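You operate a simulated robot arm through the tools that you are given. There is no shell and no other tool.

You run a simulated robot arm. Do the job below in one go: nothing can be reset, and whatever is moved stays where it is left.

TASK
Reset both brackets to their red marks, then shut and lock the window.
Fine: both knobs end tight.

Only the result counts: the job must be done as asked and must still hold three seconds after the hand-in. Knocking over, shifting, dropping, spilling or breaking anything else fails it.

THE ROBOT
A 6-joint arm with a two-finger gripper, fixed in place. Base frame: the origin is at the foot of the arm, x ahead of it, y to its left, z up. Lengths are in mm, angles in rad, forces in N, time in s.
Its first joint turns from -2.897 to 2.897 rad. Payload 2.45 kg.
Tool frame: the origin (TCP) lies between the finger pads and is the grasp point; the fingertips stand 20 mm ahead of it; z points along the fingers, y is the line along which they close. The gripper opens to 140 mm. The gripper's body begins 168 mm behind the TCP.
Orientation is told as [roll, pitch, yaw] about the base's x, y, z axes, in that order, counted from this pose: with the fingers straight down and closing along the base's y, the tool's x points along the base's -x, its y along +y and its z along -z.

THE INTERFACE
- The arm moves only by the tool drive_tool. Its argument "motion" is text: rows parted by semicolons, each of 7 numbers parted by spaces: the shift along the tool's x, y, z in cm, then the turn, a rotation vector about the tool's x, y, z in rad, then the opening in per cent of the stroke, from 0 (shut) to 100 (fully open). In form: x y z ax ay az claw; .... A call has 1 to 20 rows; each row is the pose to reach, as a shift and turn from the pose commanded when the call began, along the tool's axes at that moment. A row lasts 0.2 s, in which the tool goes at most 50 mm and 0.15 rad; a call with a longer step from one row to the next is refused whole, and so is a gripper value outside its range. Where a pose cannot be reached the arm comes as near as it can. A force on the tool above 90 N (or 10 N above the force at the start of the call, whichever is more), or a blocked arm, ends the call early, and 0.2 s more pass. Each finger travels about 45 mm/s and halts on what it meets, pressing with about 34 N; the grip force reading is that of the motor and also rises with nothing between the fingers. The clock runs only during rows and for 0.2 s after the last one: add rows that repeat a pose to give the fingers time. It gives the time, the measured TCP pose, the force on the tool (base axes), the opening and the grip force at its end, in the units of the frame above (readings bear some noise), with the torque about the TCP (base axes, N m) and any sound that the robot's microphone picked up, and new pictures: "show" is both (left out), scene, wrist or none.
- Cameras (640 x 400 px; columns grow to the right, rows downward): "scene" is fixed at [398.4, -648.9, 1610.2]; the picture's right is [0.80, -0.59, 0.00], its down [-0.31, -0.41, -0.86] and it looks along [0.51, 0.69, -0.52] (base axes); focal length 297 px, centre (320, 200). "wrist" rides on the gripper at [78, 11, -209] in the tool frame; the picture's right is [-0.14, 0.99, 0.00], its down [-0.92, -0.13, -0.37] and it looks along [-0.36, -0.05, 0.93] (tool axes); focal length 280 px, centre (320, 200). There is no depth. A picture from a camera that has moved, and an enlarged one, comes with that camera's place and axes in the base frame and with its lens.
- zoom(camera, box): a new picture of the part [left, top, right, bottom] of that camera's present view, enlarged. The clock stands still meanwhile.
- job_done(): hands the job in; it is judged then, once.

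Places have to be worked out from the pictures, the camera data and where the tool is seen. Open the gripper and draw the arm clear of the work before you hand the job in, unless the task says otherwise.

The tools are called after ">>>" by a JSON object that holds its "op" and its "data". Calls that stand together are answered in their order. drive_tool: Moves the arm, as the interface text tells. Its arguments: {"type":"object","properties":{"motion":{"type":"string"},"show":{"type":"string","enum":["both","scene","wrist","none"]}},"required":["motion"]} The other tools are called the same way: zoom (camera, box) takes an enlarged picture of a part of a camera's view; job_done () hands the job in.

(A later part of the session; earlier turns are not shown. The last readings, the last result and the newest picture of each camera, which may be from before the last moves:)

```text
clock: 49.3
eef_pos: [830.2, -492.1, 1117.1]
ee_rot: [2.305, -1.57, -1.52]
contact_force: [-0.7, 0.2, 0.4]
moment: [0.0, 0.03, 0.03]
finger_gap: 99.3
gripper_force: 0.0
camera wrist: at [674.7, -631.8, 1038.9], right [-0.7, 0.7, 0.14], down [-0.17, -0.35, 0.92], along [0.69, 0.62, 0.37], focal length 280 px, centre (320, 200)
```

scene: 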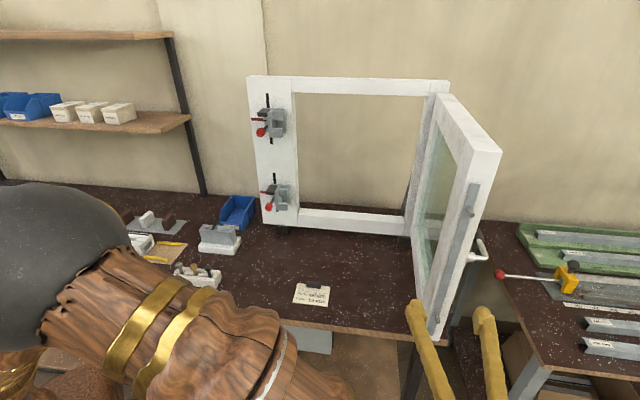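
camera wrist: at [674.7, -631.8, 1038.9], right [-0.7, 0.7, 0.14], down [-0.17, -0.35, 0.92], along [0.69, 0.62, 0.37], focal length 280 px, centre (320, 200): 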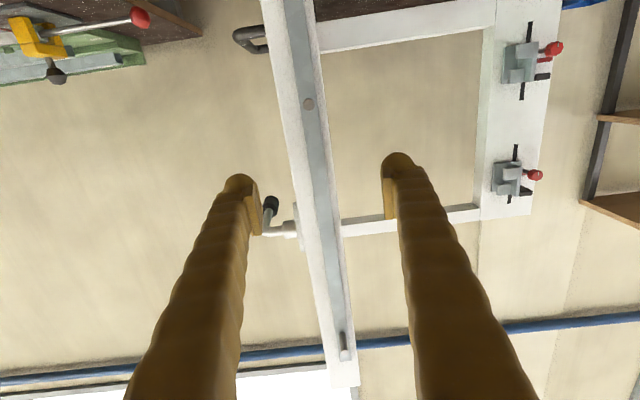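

The tool is centred on the edge. There is a dark loop on the far face near the bottom, so I'll zoom to be sure finger A will clear both it and the handle.

>>> {"op": "zoom", "data": {"camera": "wrist", "box": [210, 0, 370, 120]}}

>>> {"op": "zoom", "data": {"camera": "wrist", "box": [220, 150, 360, 260]}}

```text
3.33 times, centred on (290, 60) of wrist
camera zoom: at [674.7, -631.8, 1038.9], right [-0.7, 0.7, 0.14], down [-0.17, -0.35, 0.92], along [0.69, 0.62, 0.37], focal length 935 px, centre (420, 667)
```

zoom: 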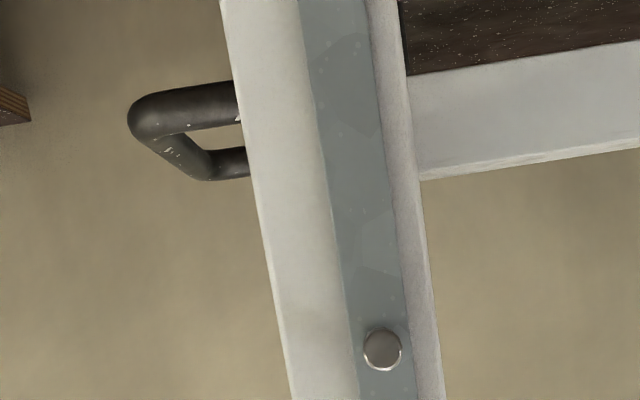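

```text
3.64 times, centred on (290, 205) of wrist
camera zoom: at [674.7, -631.8, 1038.9], right [-0.7, 0.7, 0.14], down [-0.17, -0.35, 0.92], along [0.69, 0.62, 0.37], focal length 1020 px, centre (429, 182)
```

zoom: 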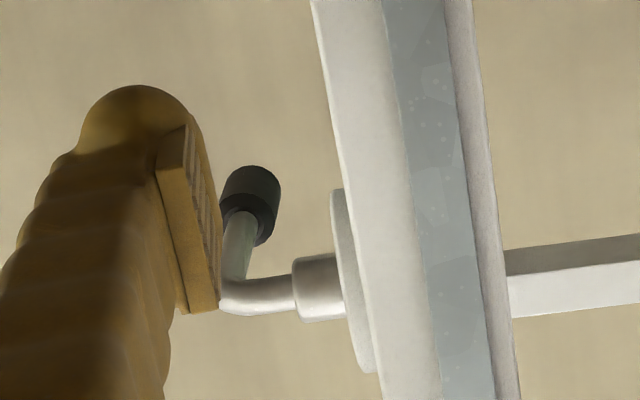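

The lever axis is at z ≈ 1185 and its base plate spans z 1152–1218, so finger A at z 1099–1135 clears it, and the loop is lower at z ≈ 975. I'll slide the fingers in around the sash edge.

>>> {"op": "drive_tool", "data": {"motion": "0 0 3.0 0 0 0 71; 0 0 6.0 0 0 0 71; 0 0 8.8 0 0 0 71; 0 0 8.8 0 0 0 71", "show": "both"}}

```text
clock: 50.3
eef_pos: [892.0, -429.8, 1115.6]
ee_rot: [2.307, -1.571, -1.52]
contact_force: [-0.1, 0.1, -0.7]
moment: [-0.03, 0.01, 0.03]
finger_gap: 99.5
gripper_force: 0.0
camera wrist: at [736.3, -568.9, 1037.3], right [-0.7, 0.7, 0.14], down [-0.17, -0.35, 0.92], along [0.69, 0.62, 0.37], focal length 280 px, centre (320, 200)
```

scene: 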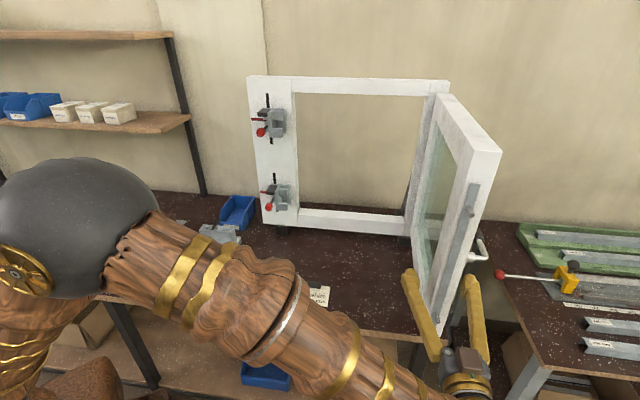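
wrist: 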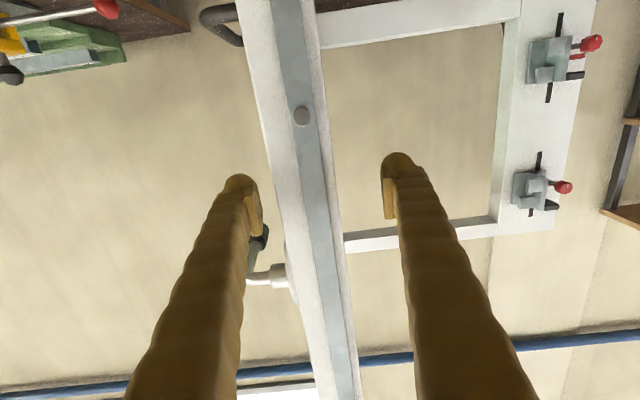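

The fingers straddle the sash edge without contact. I'll sweep gently to the left so the far finger starts closing the sash, watching the force.

>>> {"op": "drive_tool", "data": {"motion": "0 1.2 0 0 0 0 71; 0 2.4 0 0 0 0 71; 0 3.6 0.05 0 0 0 71; 0 4.8 0.1 0 0 0 71; 0 6.0 0.2 0 0 0 71; 0 7.2 0.3 0 0 0 71", "show": "both"}}

```text
clock: 51.7
eef_pos: [843.6, -376.9, 1115.1]
ee_rot: [2.176, -1.571, -1.389]
contact_force: [0.3, -0.3, 0.2]
moment: [0.01, -0.01, 0.0]
finger_gap: 99.5
gripper_force: 0.0
camera wrist: at [688.4, -516.4, 1036.5], right [-0.7, 0.7, 0.14], down [-0.17, -0.35, 0.92], along [0.69, 0.62, 0.37], focal length 280 px, centre (320, 200)
```

scene: 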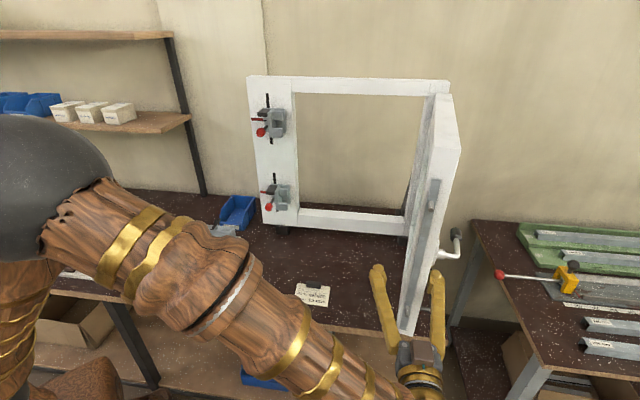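
wrist: 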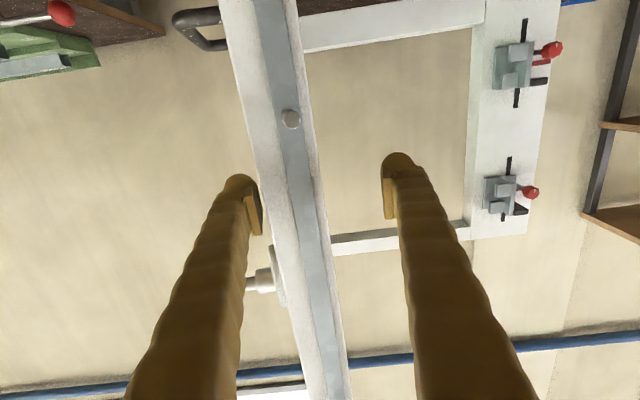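

The sash follows with almost no resistance. I'll continue along its arc down to about 50° open.

>>> {"op": "drive_tool", "data": {"motion": "0 1.7 0.3 0 0 0 71; 0 3.4 0.6 0 0 0 71; 0 5.1 1.0 0 0 0 71; 0 6.8 1.5 0 0 0 71; 0 8.45 2.1 0 0 0 71; 0 10.1 2.7 0 0 0 71; 0 11.7 3.4 0 0 0 71; 0 13.3 4.1 0 0 0 71; 0 14.8 4.95 0 0 0 71; 0 16.3 5.8 0 0 0 71; 0 17.75 6.8 0 0 0 71; 0 19.2 7.8 0 0 0 71", "show": "both"}}

```text
clock: 54.3
eef_pos: [761.0, -187.5, 1115.6]
ee_rot: [2.963, -1.571, -2.176]
contact_force: [-0.2, 1.1, -0.7]
moment: [-0.01, -0.03, 0.01]
finger_gap: 99.5
gripper_force: 0.2
camera wrist: at [606.1, -327.8, 1036.1], right [-0.7, 0.7, 0.14], down [-0.17, -0.35, 0.92], along [0.69, 0.62, 0.37], focal length 280 px, centre (320, 200)
```

scene: 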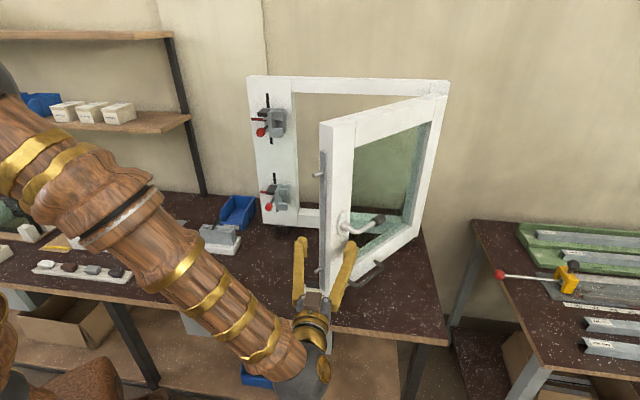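
wrist: 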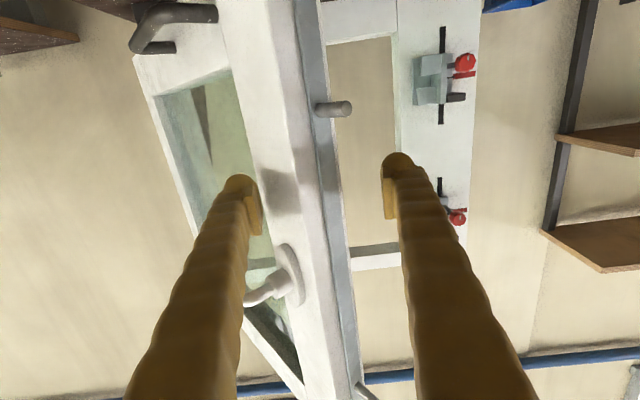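

The sash is now about 50° open with the tool free of load. I'll withdraw, close the fingers and move behind the room-side face, so I can push it the rest of the way.

>>> {"op": "drive_tool", "data": {"motion": "0 0 -2.5 0 0 0 71; 0 0 -5.0 0 0 0 71; 0 0 -7.5 0 0 0 71; 0 -1.5 -7.5 0 0 0 55; 0 -3.0 -7.5 0 0 0 40; 0 -4.5 -7.5 0 0 0 20; 0 -5.0 -7.5 0 0 0 0; 0 -5.0 -7.5 0 0 0 0; 0 -5.0 -7.5 0 0 0 0", "show": "both"}}

```text
clock: 56.3
eef_pos: [745.0, -274.7, 1114.2]
ee_rot: [2.253, -1.569, -1.465]
contact_force: [0.1, 0.7, -0.4]
moment: [0.0, -0.01, 0.01]
finger_gap: 0.0
gripper_force: 16.5
camera wrist: at [590.2, -415.1, 1036.2], right [-0.7, 0.7, 0.14], down [-0.17, -0.35, 0.92], along [0.69, 0.62, 0.37], focal length 280 px, centre (320, 200)
```

scene: 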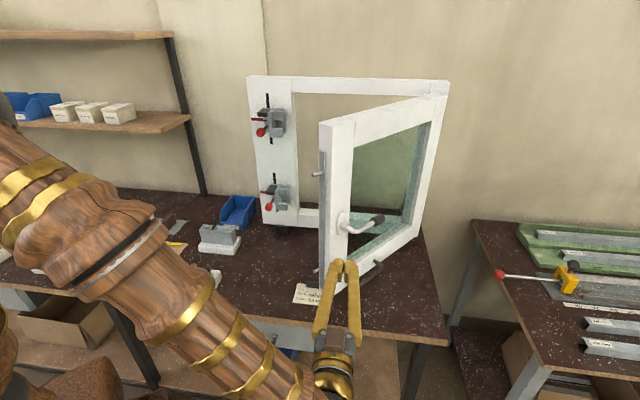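
wrist: 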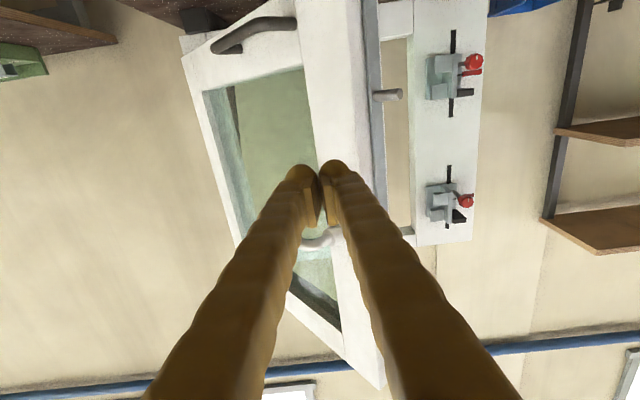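

The closed fingers face the sash stile close to its glass edge. I'll shift 15 mm towards the free edge and then push along the closing arc to roughly 20°.

>>> {"op": "drive_tool", "data": {"motion": "0 1.5 2.0 0 0 0 0; 0 1.5 4.0 0 0 0 0; 0 1.5 5.8 0 0 0 0; 0 3.3 7.4 0 0 0 0; 0 5.1 9.0 0 0 0 0; 0 6.95 10.7 0 0 0 0; 0 8.5 12.7 0 0 0 0; 0 10.0 14.6 0 0 0 0; 0 11.5 16.6 0 0 0 0; 0 12.7 18.8 0 0 0 0; 0 13.8 20.9 0 0 0 0; 0 14.9 23.1 0 0 0 0", "show": "both"}}

```text
clock: 58.9
eef_pos: [803.3, -5.0, 1112.5]
ee_rot: [2.456, -1.57, -1.668]
contact_force: [-0.2, -0.9, 1.1]
moment: [0.01, -0.01, 0.03]
finger_gap: 0.1
gripper_force: 29.1
camera wrist: at [647.4, -146.3, 1034.7], right [-0.7, 0.7, 0.14], down [-0.17, -0.35, 0.92], along [0.69, 0.62, 0.37], focal length 280 px, centre (320, 200)
```

scene: 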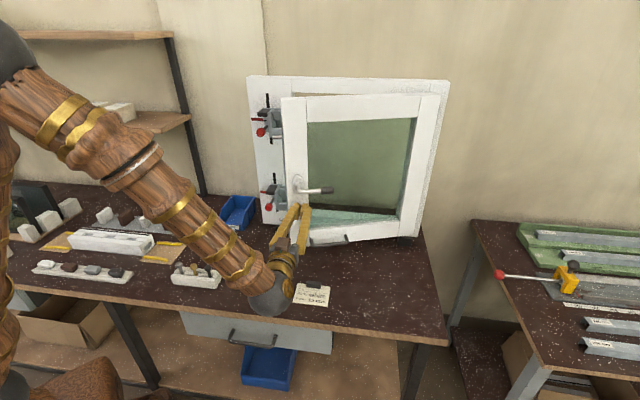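
wrist: 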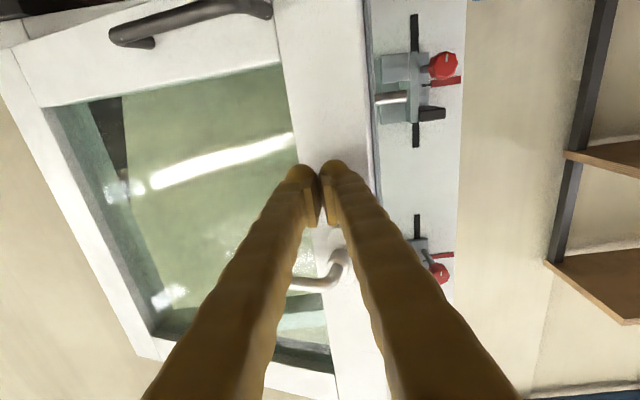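

About 20° remains and the lower pin is heading for its bracket's gap. I'll push on gently to about 5° and look at both pins.

>>> {"op": "drive_tool", "data": {"motion": "0 0.5 1.4 0 0 0 0; 0 0.95 2.8 0 0 0 0; 0 1.4 4.2 0 0 0 0; 0 1.85 5.6 0 0 0 0; 0 2.26 6.94 0 0 0 0; 0 2.5 8.2 0 0 0 0; 0 2.7 9.4 0 0 0 0; 0 2.9 10.4 0 0 0 0", "show": "both"}}

>>> {"op": "zoom", "data": {"camera": "scene", "box": [240, 70, 340, 220]}}

>>> {"op": "zoom", "data": {"camera": "wrist", "box": [330, 20, 500, 160]}}

```text
clock: 60.7
eef_pos: [855.0, 87.9, 1115.1]
ee_rot: [2.794, -1.57, -2.008]
contact_force: [-0.3, 0.0, 1.2]
moment: [0.02, 0.0, 0.0]
finger_gap: 0.3
gripper_force: 29.5
camera wrist: at [700.5, -52.7, 1036.2], right [-0.7, 0.7, 0.14], down [-0.17, -0.35, 0.92], along [0.69, 0.62, 0.37], focal length 280 px, centre (320, 200)
```

scene: 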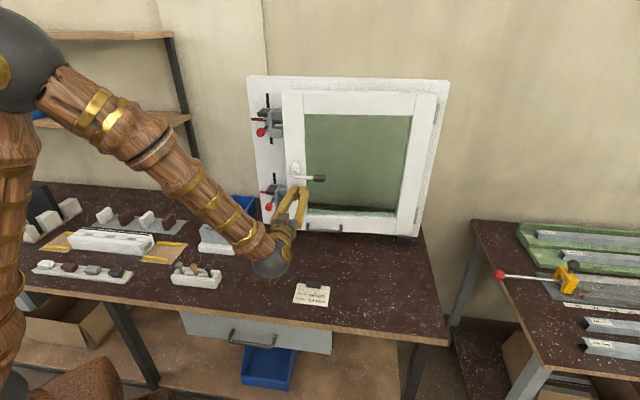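
wrist: 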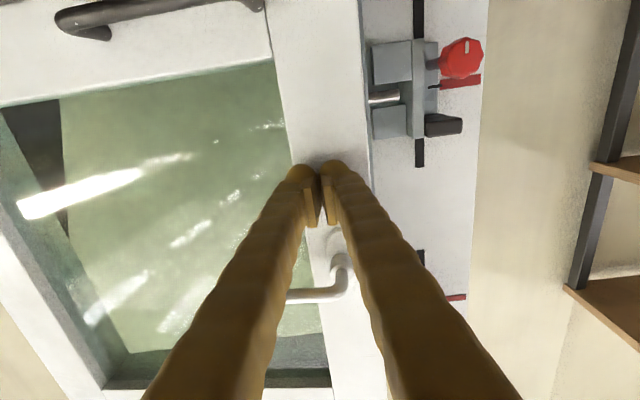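

```text
2.67 times, centred on (290, 145) of scene
camera zoom: at [398.4, -648.9, 1610.2], right [0.8, -0.59, 0.0], down [-0.31, -0.41, -0.86], along [0.51, 0.69, -0.52], focal length 791 px, centre (400, 347)
```

zoom: 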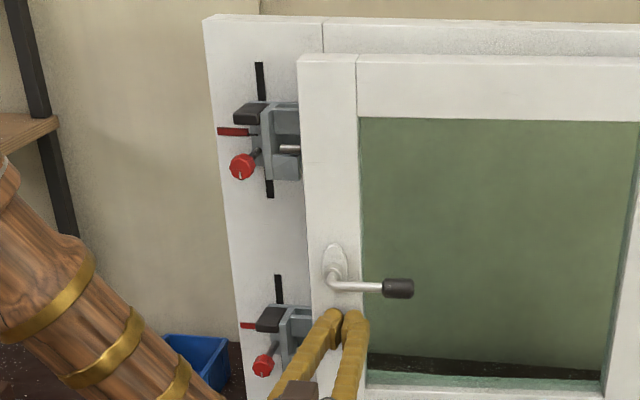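

```text
2.86 times, centred on (415, 90) of wrist
camera zoom: at [700.5, -52.7, 1036.2], right [-0.7, 0.7, 0.14], down [-0.17, -0.35, 0.92], along [0.69, 0.62, 0.37], focal length 801 px, centre (49, 514)
```

zoom: 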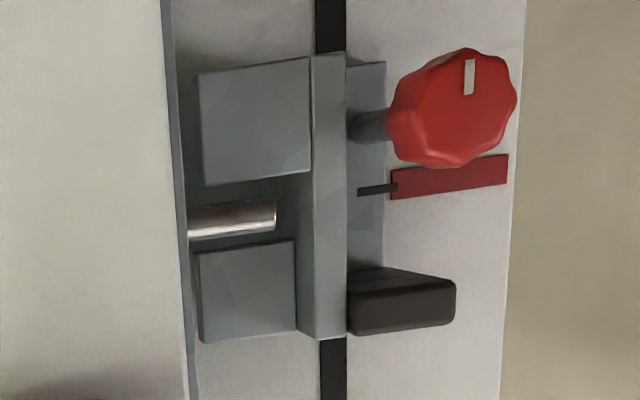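

The lower pin is entering between the keeper blocks just as it should, and the upper one likewise. I'll push the last centimetres in small steps and watch for the seating force.

>>> {"op": "drive_tool", "data": {"motion": "0 0.05 0.4 0 0 0 0; 0 0.1 0.8 0 0 0 0; 0 0.15 1.2 0 0 0 0; 0 0.2 1.6 0 0 0 0; 0 0.25 2.0 0 0 0 0; 0 0.28 2.4 0 0 0 0; 0 0.3 2.8 0 0 0 0", "show": "none"}}

>>> {"op": "zoom", "data": {"camera": "wrist", "box": [330, 20, 500, 160]}}

>>> {"op": "zoom", "data": {"camera": "scene", "box": [250, 90, 310, 150]}}

```text
clock: 62.3
eef_pos: [874.6, 110.5, 1114.3]
ee_rot: [2.535, -1.57, -1.75]
contact_force: [1.2, 0.5, -0.4]
moment: [0.0, 0.01, -0.02]
finger_gap: 0.0
gripper_force: 29.6
```

```text
2.86 times, centred on (415, 90) of wrist
camera zoom: at [718.1, -30.1, 1036.5], right [-0.7, 0.7, 0.14], down [-0.17, -0.35, 0.92], along [0.69, 0.62, 0.37], focal length 801 px, centre (49, 514)
```

zoom: 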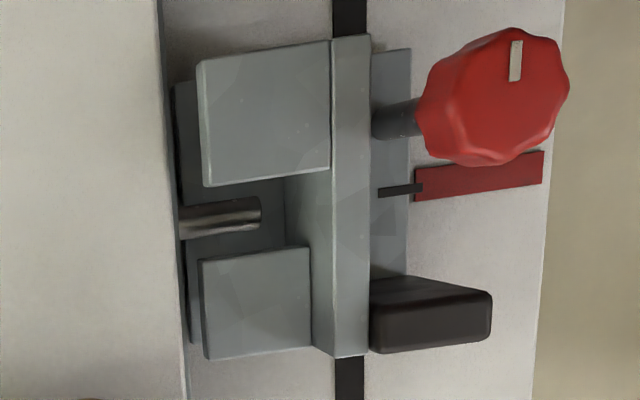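

```text
6.67 times, centred on (280, 120) of scene
camera zoom: at [398.4, -648.9, 1610.2], right [0.8, -0.59, 0.0], down [-0.31, -0.41, -0.86], along [0.51, 0.69, -0.52], focal length 1978 px, centre (587, 733)
```

zoom: 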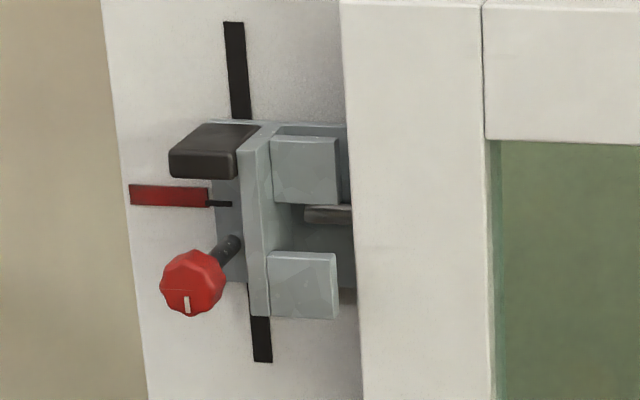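

Still free-moving, with both pins now past the front of the blocks. I'll continue in 3 mm steps.

>>> {"op": "drive_tool", "data": {"motion": "0 0 0.3 0 0 0 0; 0 0 0.6 0 0 0 0; 0 0 0.9 0 0 0 0; 0 0 1.2 0 0 0 0; 0 0 1.5 0 0 0 0", "show": "none"}}

>>> {"op": "zoom", "data": {"camera": "wrist", "box": [330, 0, 500, 140]}}

>>> {"op": "zoom", "data": {"camera": "scene", "box": [250, 90, 310, 150]}}

```text
clock: 63.5
eef_pos: [880.7, 116.7, 1114.9]
ee_rot: [1.793, -1.568, -1.008]
contact_force: [-30.7, -18.5, 8.5]
moment: [0.13, -0.11, 0.18]
finger_gap: 6.1
gripper_force: 29.5
stopped in row 5: the force on the tool passed its limit at 108 N (the readings are from after the stop); the commanded pose is now the measured one
```

```text
2.86 times, centred on (415, 70) of wrist
camera zoom: at [725.1, -22.7, 1036.1], right [-0.7, 0.7, 0.14], down [-0.17, -0.35, 0.92], along [0.69, 0.62, 0.37], focal length 801 px, centre (49, 571)
```

zoom: 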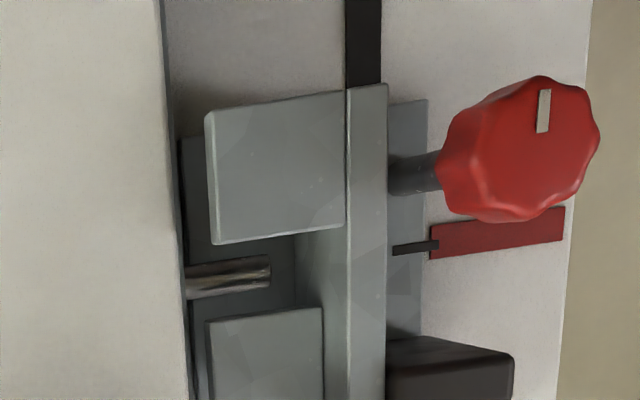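

```text
6.67 times, centred on (280, 120) of scene
camera zoom: at [398.4, -648.9, 1610.2], right [0.8, -0.59, 0.0], down [-0.31, -0.41, -0.86], along [0.51, 0.69, -0.52], focal length 1978 px, centre (587, 733)
```

zoom: 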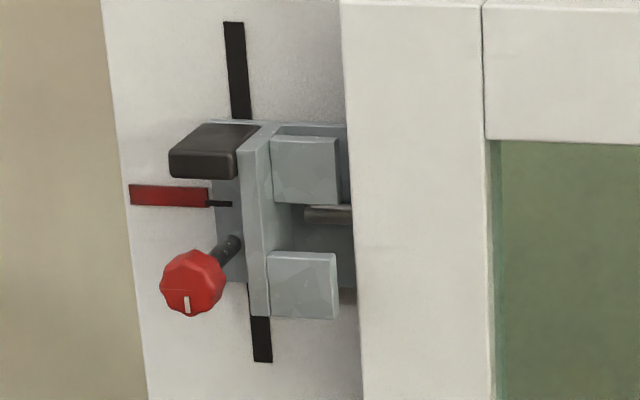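

The sash is seated: the force spiked at a tip position of n ≈ 725, and the sash image didn't change between the last two frames. I'll back off 90 mm and look at the handle.

>>> {"op": "drive_tool", "data": {"motion": "0 0 -1.0 0 0 0 0; 0 0 -3.0 0 0 0 0; 0 0 -6.0 0 0 0 10; 0 0 -9.0 0 0 0 20; 0 0 -11.0 0 0 0 32; 0 0 -11.0 0 0 0 32", "show": "both"}}

>>> {"op": "zoom", "data": {"camera": "scene", "box": [270, 130, 350, 220]}}

>>> {"op": "zoom", "data": {"camera": "wrist", "box": [200, 120, 400, 300]}}

```text
clock: 64.9
eef_pos: [803.6, 38.8, 1114.6]
ee_rot: [1.2, -1.569, -0.412]
contact_force: [0.2, -0.1, 0.9]
moment: [-0.04, 0.02, 0.04]
finger_gap: 44.9
gripper_force: 0.1
camera wrist: at [647.3, -101.0, 1035.8], right [-0.7, 0.7, 0.14], down [-0.17, -0.35, 0.92], along [0.69, 0.62, 0.36], focal length 280 px, centre (320, 200)
```

scene: 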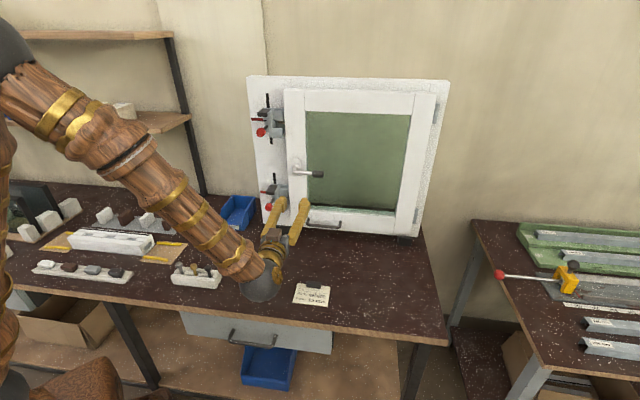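
wrist: 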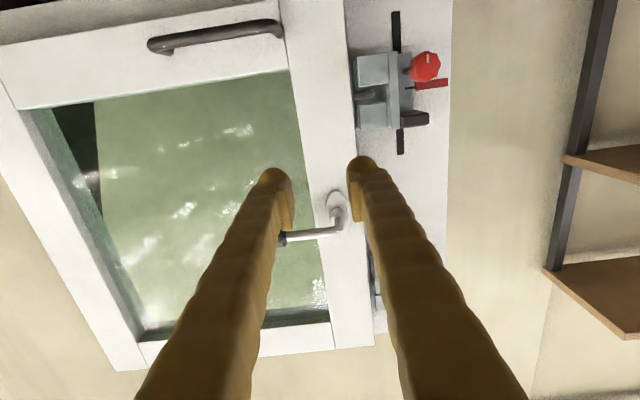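

```text
4.44 times, centred on (310, 175) of scene
camera zoom: at [398.4, -648.9, 1610.2], right [0.8, -0.59, 0.0], down [-0.31, -0.41, -0.86], along [0.51, 0.69, -0.52], focal length 1319 px, centre (364, 311)
```

zoom: 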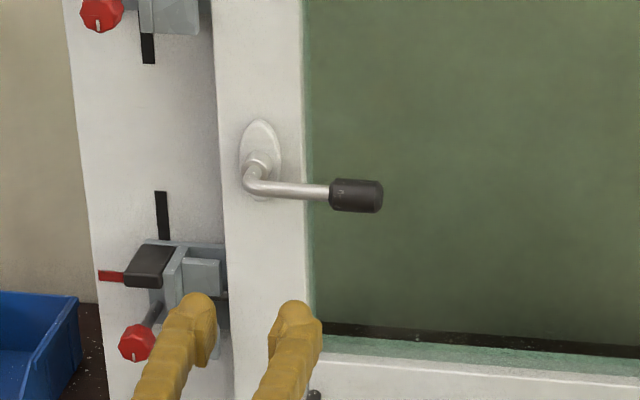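

```text
2.22 times, centred on (300, 210) of wrist
camera zoom: at [647.3, -101.0, 1035.8], right [-0.7, 0.7, 0.14], down [-0.17, -0.35, 0.92], along [0.69, 0.62, 0.36], focal length 623 px, centre (364, 178)
```

zoom: 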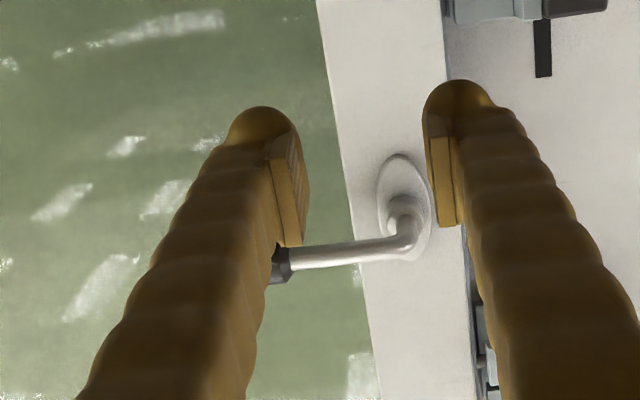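

The window is closed and stays closed; the lever is still horizontal, with its black grip centred near e = 607, z = 1187 and its pivot near e = 529, z = 1188. I'll roll the tool so the fingers lie above and below the lever and move in front of it.

>>> {"op": "drive_tool", "data": {"motion": "-0.66 -0.6 0 0 0 0.143 32; -1.32 -1.2 0 0 0 0.286 34; -1.97 -1.8 0 0 0 0.429 36; -2.63 -2.4 0 0 0 0.571 38; -3.29 -3.0 0 0 0 0.714 40; -3.95 -3.6 0 0 0 0.857 40; -4.61 -4.2 0 0 0 1.0 40; -5.27 -4.8 0 0 0 1.143 40; -5.92 -5.4 0 0 0 1.285 40; -6.58 -6.0 0 0 0 1.428 40; -7.24 -6.6 0 0 0 1.571 40; -7.24 -6.6 0 0 0 1.571 40", "show": "both"}}

>>> {"op": "zoom", "data": {"camera": "wrist", "box": [240, 90, 440, 250]}}

>>> {"op": "zoom", "data": {"camera": "scene", "box": [270, 130, 350, 220]}}

```text
clock: 67.5
eef_pos: [851.1, -6.6, 1187.0]
ee_rot: [1.57, 0.002, -0.786]
contact_force: [0.9, -0.1, 0.4]
moment: [-0.02, 0.0, -0.04]
finger_gap: 56.2
gripper_force: 0.2
camera wrist: at [647.5, -99.7, 1198.5], right [0.1, -0.1, 0.99], down [0.39, -0.91, -0.13], along [0.92, 0.4, -0.05], focal length 280 px, centre (320, 200)
```

scene: 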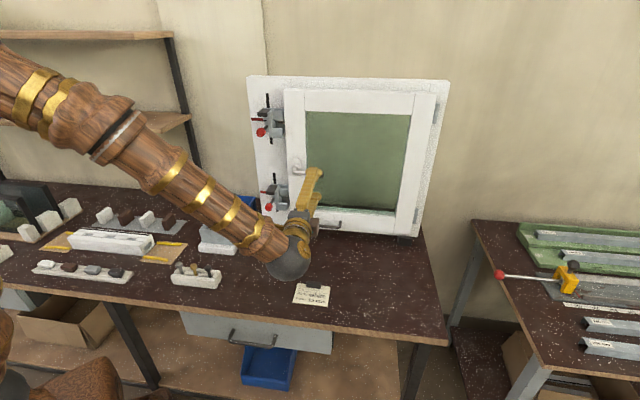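
wrist: 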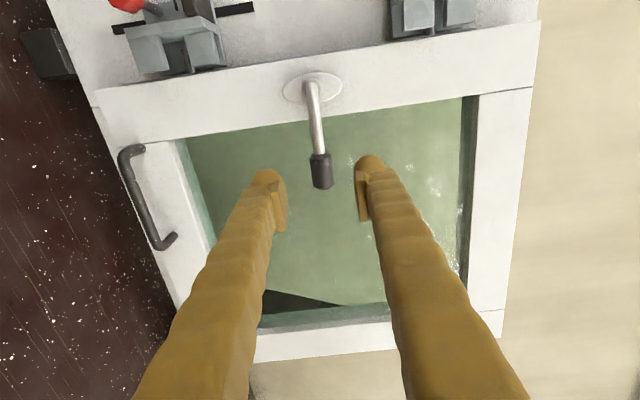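

```text
2.50 times, centred on (340, 170) of wrist
camera zoom: at [647.5, -99.7, 1198.5], right [0.1, -0.1, 0.99], down [0.39, -0.91, -0.13], along [0.92, 0.4, -0.05], focal length 701 px, centre (270, 275)
```

zoom: 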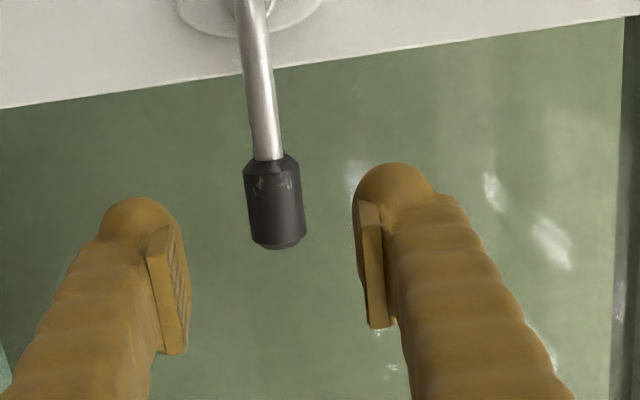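

```text
4.44 times, centred on (310, 175) of scene
camera zoom: at [398.4, -648.9, 1610.2], right [0.8, -0.59, 0.0], down [-0.31, -0.41, -0.86], along [0.51, 0.69, -0.52], focal length 1319 px, centre (364, 311)
```

zoom: 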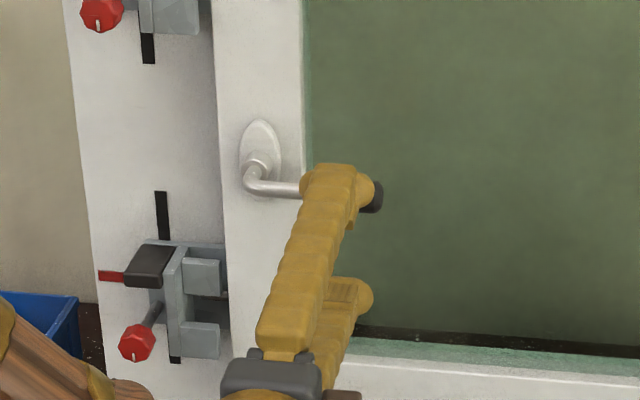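

The grip end sits between the fingers, centred near e ≈ 609, z ≈ 1188. I'll advance 77 mm and close on it.

>>> {"op": "drive_tool", "data": {"motion": "-0.1 0.1 2.5 0 0 0 40; -0.2 0.1 5.0 0 0 0 40; -0.2 0.1 7.0 0 0 0 40; -0.2 0.1 7.7 0 0 0 40; -0.2 0.1 7.7 0 0 0 28; -0.2 0.1 7.7 0 0 0 16; -0.2 0.1 7.7 0 0 0 5; -0.2 0.1 7.7 0 0 0 5; -0.2 0.1 7.7 0 0 0 5", "show": "wrist"}}

>>> {"op": "zoom", "data": {"camera": "wrist", "box": [240, 90, 440, 250]}}

>>> {"op": "zoom", "data": {"camera": "scene", "box": [270, 130, 350, 220]}}

```text
clock: 69.5
eef_pos: [906.9, 44.3, 1188.8]
ee_rot: [1.572, 0.002, -0.785]
contact_force: [2.9, -0.8, 11.6]
moment: [0.65, 0.61, 0.1]
finger_gap: 20.5
gripper_force: 45.1
camera wrist: at [703.2, -47.6, 1199.2], right [0.1, -0.1, 0.99], down [0.39, -0.91, -0.13], along [0.92, 0.4, -0.05], focal length 280 px, centre (320, 200)
```

wrist: 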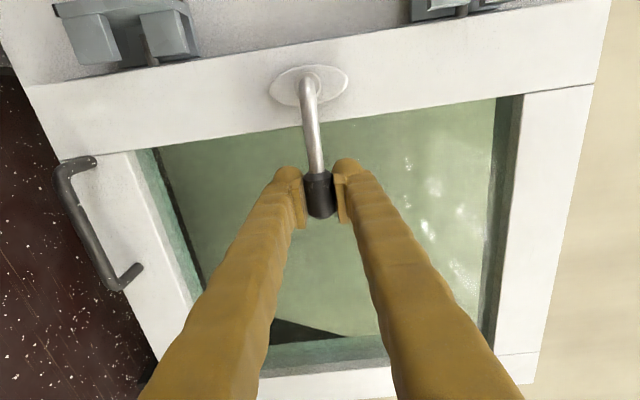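

```text
2.50 times, centred on (340, 170) of wrist
camera zoom: at [703.2, -47.6, 1199.2], right [0.1, -0.1, 0.99], down [0.39, -0.91, -0.13], along [0.92, 0.4, -0.05], focal length 701 px, centre (270, 275)
```

zoom: 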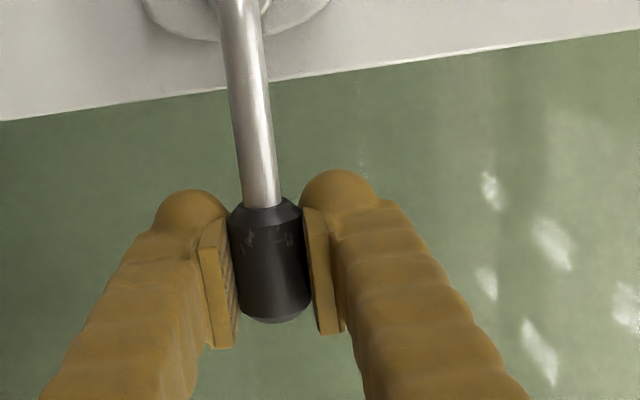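

```text
4.44 times, centred on (310, 175) of scene
camera zoom: at [398.4, -648.9, 1610.2], right [0.8, -0.59, 0.0], down [-0.31, -0.41, -0.86], along [0.51, 0.69, -0.52], focal length 1319 px, centre (364, 311)
```

zoom: 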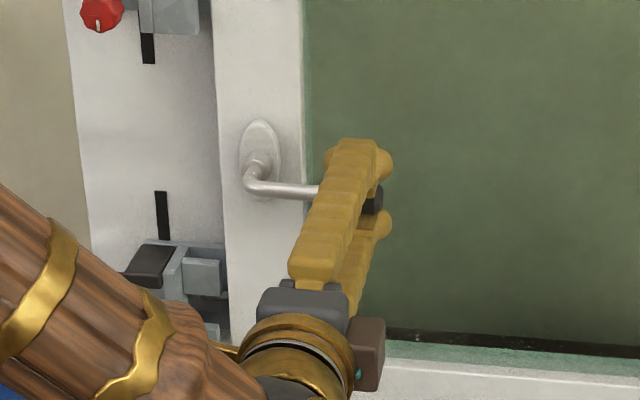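

The grip is firm at 20.5 mm. I'll turn the lever clockwise, moving along the arc about its pivot with the tool rolling in step, and check forces after 0.5 rad.

>>> {"op": "drive_tool", "data": {"motion": "0.04 -0.81 0 0 0 0.1 5; 0.16 -1.61 0 0 0 0.2 5; 0.36 -2.39 0 0 0 0.3 5; 0.64 -3.15 0 0 0 0.4 5; 0.99 -3.88 0 0 0 0.5 5", "show": "wrist"}}

>>> {"op": "zoom", "data": {"camera": "scene", "box": [240, 90, 350, 220]}}

```text
clock: 70.7
eef_pos: [898.8, 52.2, 1148.2]
ee_rot: [1.571, 0.503, -0.786]
contact_force: [4.9, -3.5, 15.9]
moment: [0.9, 0.94, -0.17]
finger_gap: 20.4
gripper_force: 44.3
camera wrist: at [706.2, -50.2, 1196.3], right [0.42, -0.42, 0.8], down [0.27, -0.79, -0.56], along [0.87, 0.45, -0.22], focal length 280 px, centre (320, 200)
```

wrist: 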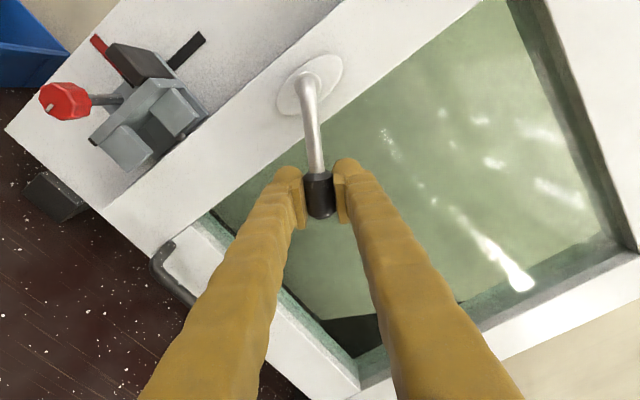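

```text
3.08 times, centred on (295, 155) of scene
camera zoom: at [398.4, -648.9, 1610.2], right [0.8, -0.59, 0.0], down [-0.31, -0.41, -0.86], along [0.51, 0.69, -0.52], focal length 913 px, centre (397, 338)
```

zoom: 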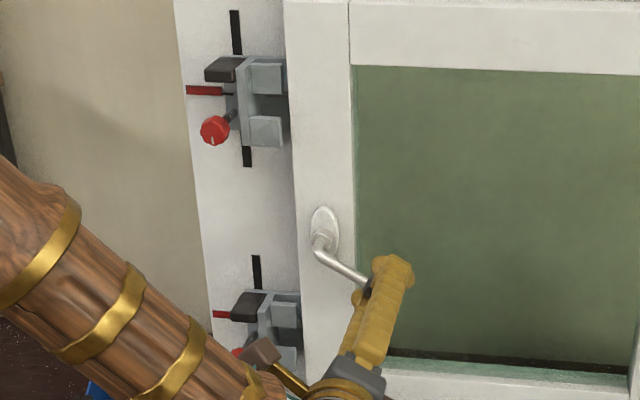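

The lever has turned 0.5 rad smoothly at modest torque, and the tool's roll still follows. I'll continue another 0.6 rad along the same arc.

>>> {"op": "drive_tool", "data": {"motion": "0.04 -0.81 0 0 0 0.1 5; 0.16 -1.61 0 0 0 0.2 5; 0.36 -2.39 0 0 0 0.3 5; 0.64 -3.15 0 0 0 0.4 5; 0.99 -3.88 0 0 0 0.5 5; 1.41 -4.57 0 0 0 0.6 5", "show": "wrist"}}

>>> {"op": "zoom", "data": {"camera": "scene", "box": [240, 90, 350, 220]}}

>>> {"op": "zoom", "data": {"camera": "scene", "box": [255, 100, 305, 150]}}

```text
clock: 72.1
eef_pos: [875.4, 78.9, 1115.7]
ee_rot: [1.572, 1.103, -0.785]
contact_force: [-5.6, -1.5, 32.3]
moment: [0.8, 0.5, 0.06]
finger_gap: 20.0
gripper_force: 45.5
camera wrist: at [708.5, -52.0, 1190.8], right [0.67, -0.67, 0.32], down [-0.05, -0.47, -0.88], along [0.74, 0.57, -0.35], focal length 280 px, centre (320, 200)
```

wrist: 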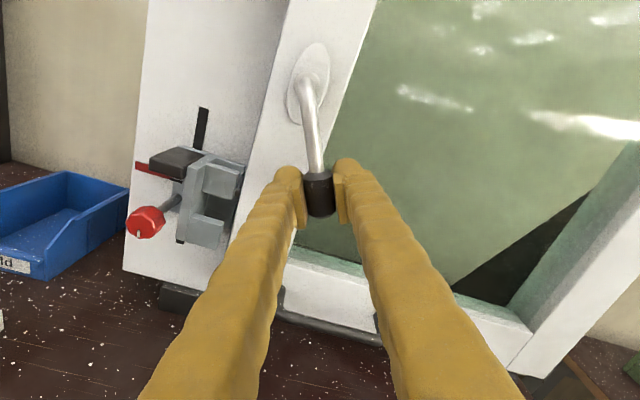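

```text
3.08 times, centred on (295, 155) of scene
camera zoom: at [398.4, -648.9, 1610.2], right [0.8, -0.59, 0.0], down [-0.31, -0.41, -0.86], along [0.51, 0.69, -0.52], focal length 913 px, centre (397, 338)
```

zoom: 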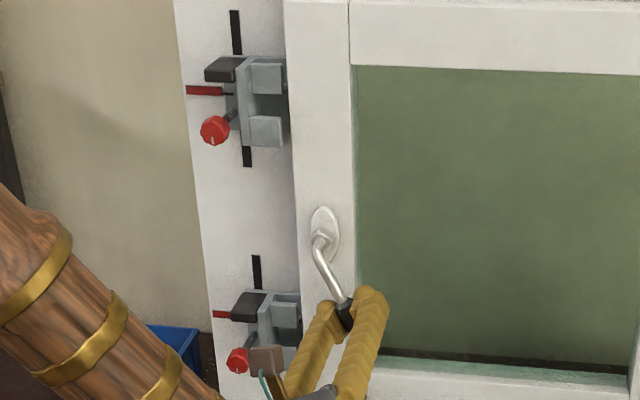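

```text
8.00 times, centred on (280, 125) of scene
camera zoom: at [398.4, -648.9, 1610.2], right [0.8, -0.59, 0.0], down [-0.31, -0.41, -0.86], along [0.51, 0.69, -0.52], focal length 2374 px, centre (640, 800)
```

zoom: 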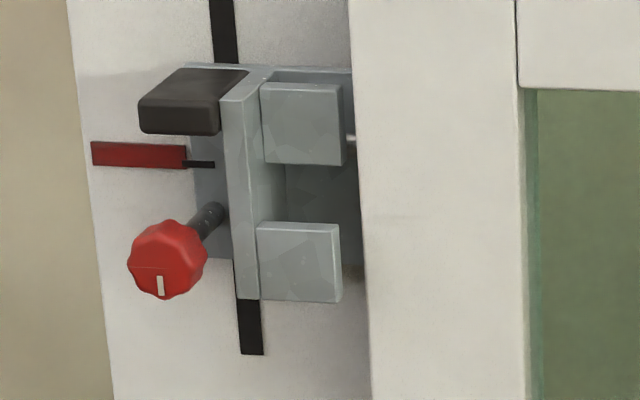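

The upper pin has moved up behind its keeper block, so clockwise is the locking direction. The force says my radius is about 1.5 mm too large; I'll correct it and finish the quarter turn.

>>> {"op": "drive_tool", "data": {"motion": "0.19 -0.81 0 0 0 0.1 5; 0.31 -1.61 0 0 0 0.2 5; 0.51 -2.39 0 0 0 0.3 5; 0.79 -3.15 0 0 0 0.4 5; 1.03 -3.67 0 0 0 0.47 5", "show": "wrist"}}

>>> {"op": "zoom", "data": {"camera": "scene", "box": [240, 90, 350, 220]}}

>>> {"op": "zoom", "data": {"camera": "scene", "box": [255, 100, 305, 150]}}

```text
clock: 73.3
eef_pos: [849.8, 103.4, 1108.0]
ee_rot: [-1.344, 1.569, 2.579]
contact_force: [15.6, -9.4, 22.3]
moment: [0.06, -0.06, -0.02]
finger_gap: 19.6
gripper_force: 44.6
camera wrist: at [708.4, -52.2, 1186.0], right [0.7, -0.7, -0.14], down [-0.35, -0.17, -0.92], along [0.62, 0.69, -0.37], focal length 280 px, centre (320, 200)
```

wrist: 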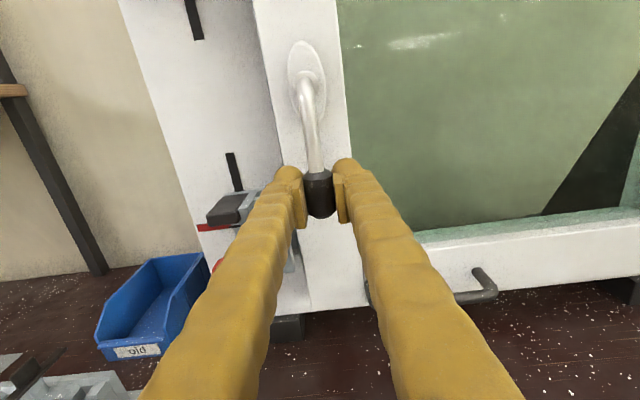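

```text
3.08 times, centred on (295, 155) of scene
camera zoom: at [398.4, -648.9, 1610.2], right [0.8, -0.59, 0.0], down [-0.31, -0.41, -0.86], along [0.51, 0.69, -0.52], focal length 913 px, centre (397, 338)
```

zoom: 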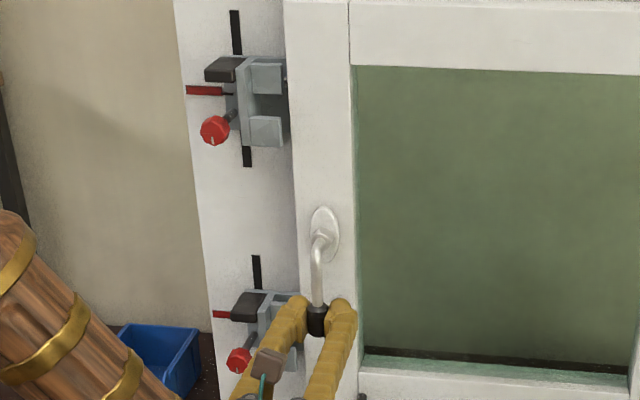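

```text
8.00 times, centred on (280, 125) of scene
camera zoom: at [398.4, -648.9, 1610.2], right [0.8, -0.59, 0.0], down [-0.31, -0.41, -0.86], along [0.51, 0.69, -0.52], focal length 2374 px, centre (640, 800)
```

zoom: 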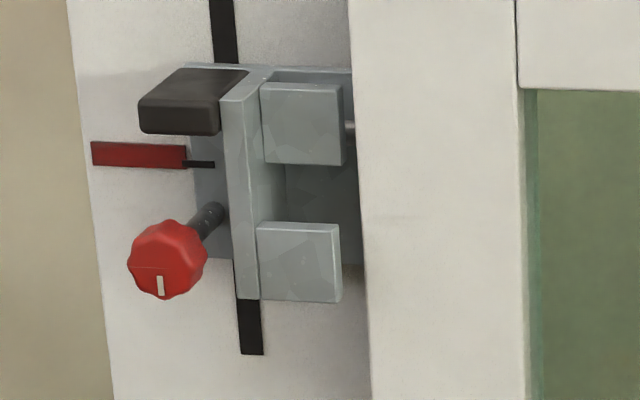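

The lever is now vertical and both pins have travelled up behind their blocks. I'll nudge it slightly further to confirm it is against its end stop.

>>> {"op": "drive_tool", "data": {"motion": "0.0 -0.32 0 0 0 0.04 5; 0.02 -0.65 0 0 0 0.08 5; 0.04 -0.97 0 0 0 0.12 5", "show": "none"}}

>>> {"op": "zoom", "data": {"camera": "scene", "box": [240, 90, 350, 220]}}

>>> {"op": "zoom", "data": {"camera": "scene", "box": [255, 100, 305, 150]}}

```text
clock: 74.0
eef_pos: [848.9, 103.2, 1107.7]
ee_rot: [-1.567, 1.474, 2.345]
contact_force: [28.9, -18.9, -4.8]
moment: [-0.65, -0.63, -0.1]
finger_gap: 21.5
gripper_force: 44.8
stopped in row 3: the force on the tool passed its limit at 96 N (the readings are from after the stop); the commanded pose is now the measured one
```

```text
3.08 times, centred on (295, 155) of scene
camera zoom: at [398.4, -648.9, 1610.2], right [0.8, -0.59, 0.0], down [-0.31, -0.41, -0.86], along [0.51, 0.69, -0.52], focal length 913 px, centre (397, 338)
```

zoom: 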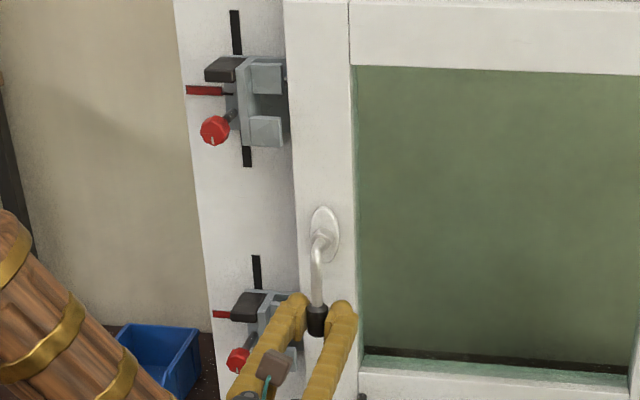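

```text
8.00 times, centred on (280, 125) of scene
camera zoom: at [398.4, -648.9, 1610.2], right [0.8, -0.59, 0.0], down [-0.31, -0.41, -0.86], along [0.51, 0.69, -0.52], focal length 2374 px, centre (640, 800)
```

zoom: 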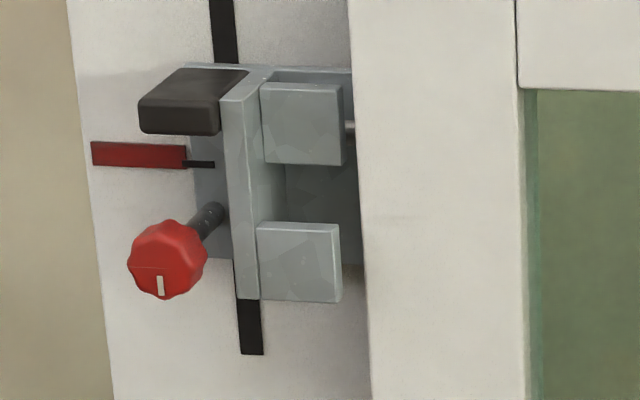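

The lever is hard against its end stop, with the force rising sharply and no movement. I'll open the fingers, back straight out and inspect everything.

>>> {"op": "drive_tool", "data": {"motion": "0 0 0 0 0 0 20; 0 0 0 0 0 0 28; 0 0 0 0 0 0 32; 0 0 -2 0 0 0 32; 0 0 -5 0 0 0 32; 0 0 -9 0 0 0 32; 0 0 -13 0 0 0 32; 0 0 -13 0 0 0 32", "show": "both"}}

>>> {"op": "zoom", "data": {"camera": "scene", "box": [240, 90, 350, 220]}}

>>> {"op": "zoom", "data": {"camera": "wrist", "box": [170, 0, 400, 260]}}

```text
clock: 75.8
eef_pos: [755.0, 14.8, 1109.4]
ee_rot: [-1.568, 1.473, 2.35]
contact_force: [-0.4, 0.3, 0.6]
moment: [0.0, 0.0, 0.0]
finger_gap: 44.8
gripper_force: 0.1
camera wrist: at [619.0, -144.3, 1184.8], right [0.68, -0.69, -0.23], down [-0.41, -0.1, -0.9], along [0.6, 0.71, -0.36], focal length 280 px, centre (320, 200)
```

scene: 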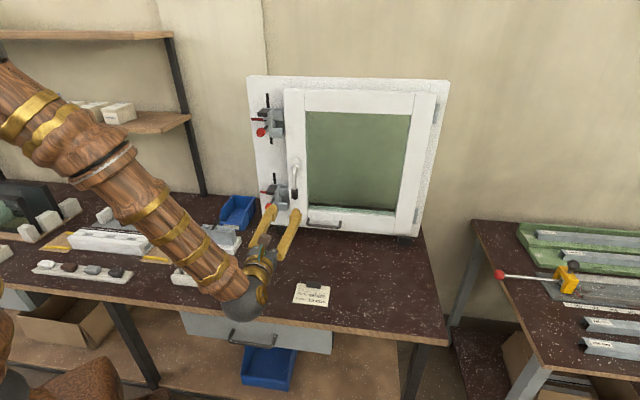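
wrist: 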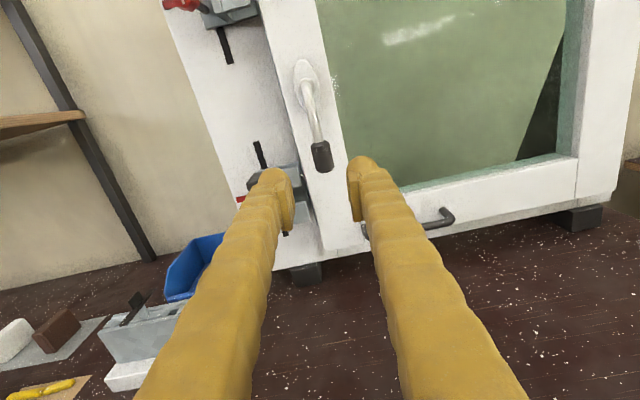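

```text
3.08 times, centred on (295, 155) of scene
camera zoom: at [398.4, -648.9, 1610.2], right [0.8, -0.59, 0.0], down [-0.31, -0.41, -0.86], along [0.51, 0.69, -0.52], focal length 913 px, centre (397, 338)
```

zoom: 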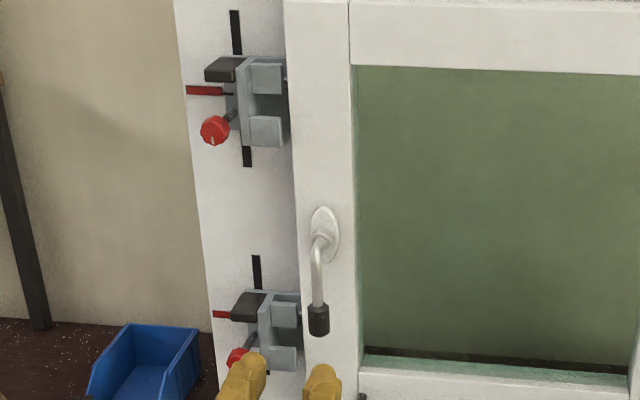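

```text
1.54 times, centred on (285, 130) of wrist
camera zoom: at [619.0, -144.3, 1184.8], right [0.68, -0.69, -0.23], down [-0.41, -0.1, -0.9], along [0.6, 0.71, -0.36], focal length 431 px, centre (374, 308)
```

zoom: 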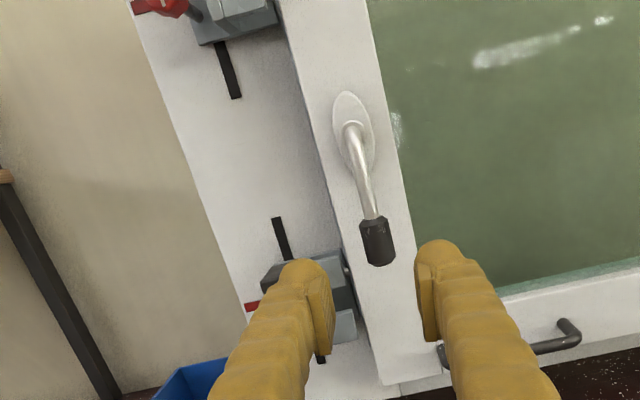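

The lever is vertical and the window is locked. I'll verify the lower bracket's pin, index and knob tick, and the sash seating, with tight zooms.

>>> {"op": "zoom", "data": {"camera": "scene", "box": [255, 165, 305, 215]}}

>>> {"op": "zoom", "data": {"camera": "scene", "box": [248, 108, 280, 150]}}

>>> {"op": "zoom", "data": {"camera": "scene", "box": [240, 70, 460, 245]}}

```text
8.00 times, centred on (280, 190) of scene
camera zoom: at [398.4, -648.9, 1610.2], right [0.8, -0.59, 0.0], down [-0.31, -0.41, -0.86], along [0.51, 0.69, -0.52], focal length 2374 px, centre (640, 280)
```

zoom: 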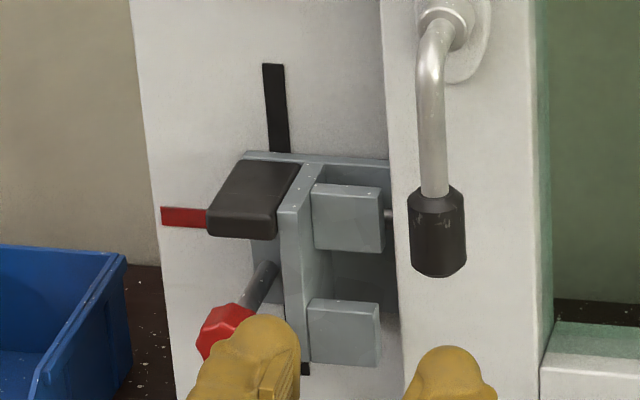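

```text
9.52 times, centred on (264, 129) of scene
camera zoom: at [398.4, -648.9, 1610.2], right [0.8, -0.59, 0.0], down [-0.31, -0.41, -0.86], along [0.51, 0.69, -0.52], focal length 2826 px, centre (853, 876)
```

zoom: 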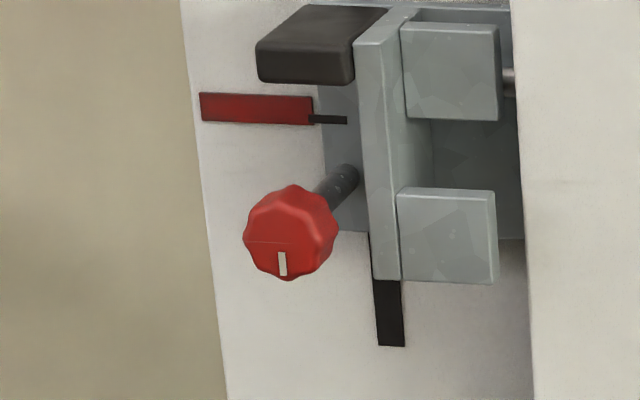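

```text
2.29 times, centred on (350, 158) of scene
camera zoom: at [398.4, -648.9, 1610.2], right [0.8, -0.59, 0.0], down [-0.31, -0.41, -0.86], along [0.51, 0.69, -0.52], focal length 678 px, centre (251, 297)
```

zoom: 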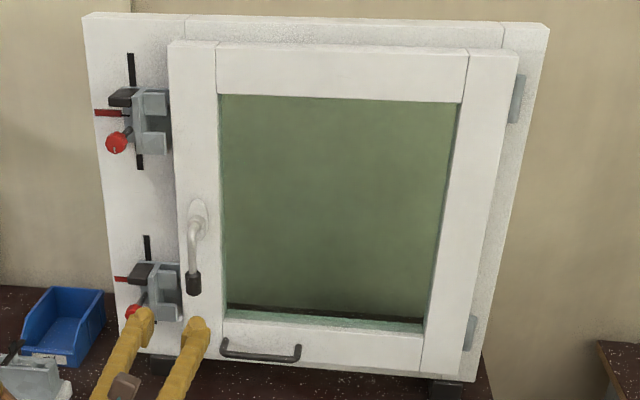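

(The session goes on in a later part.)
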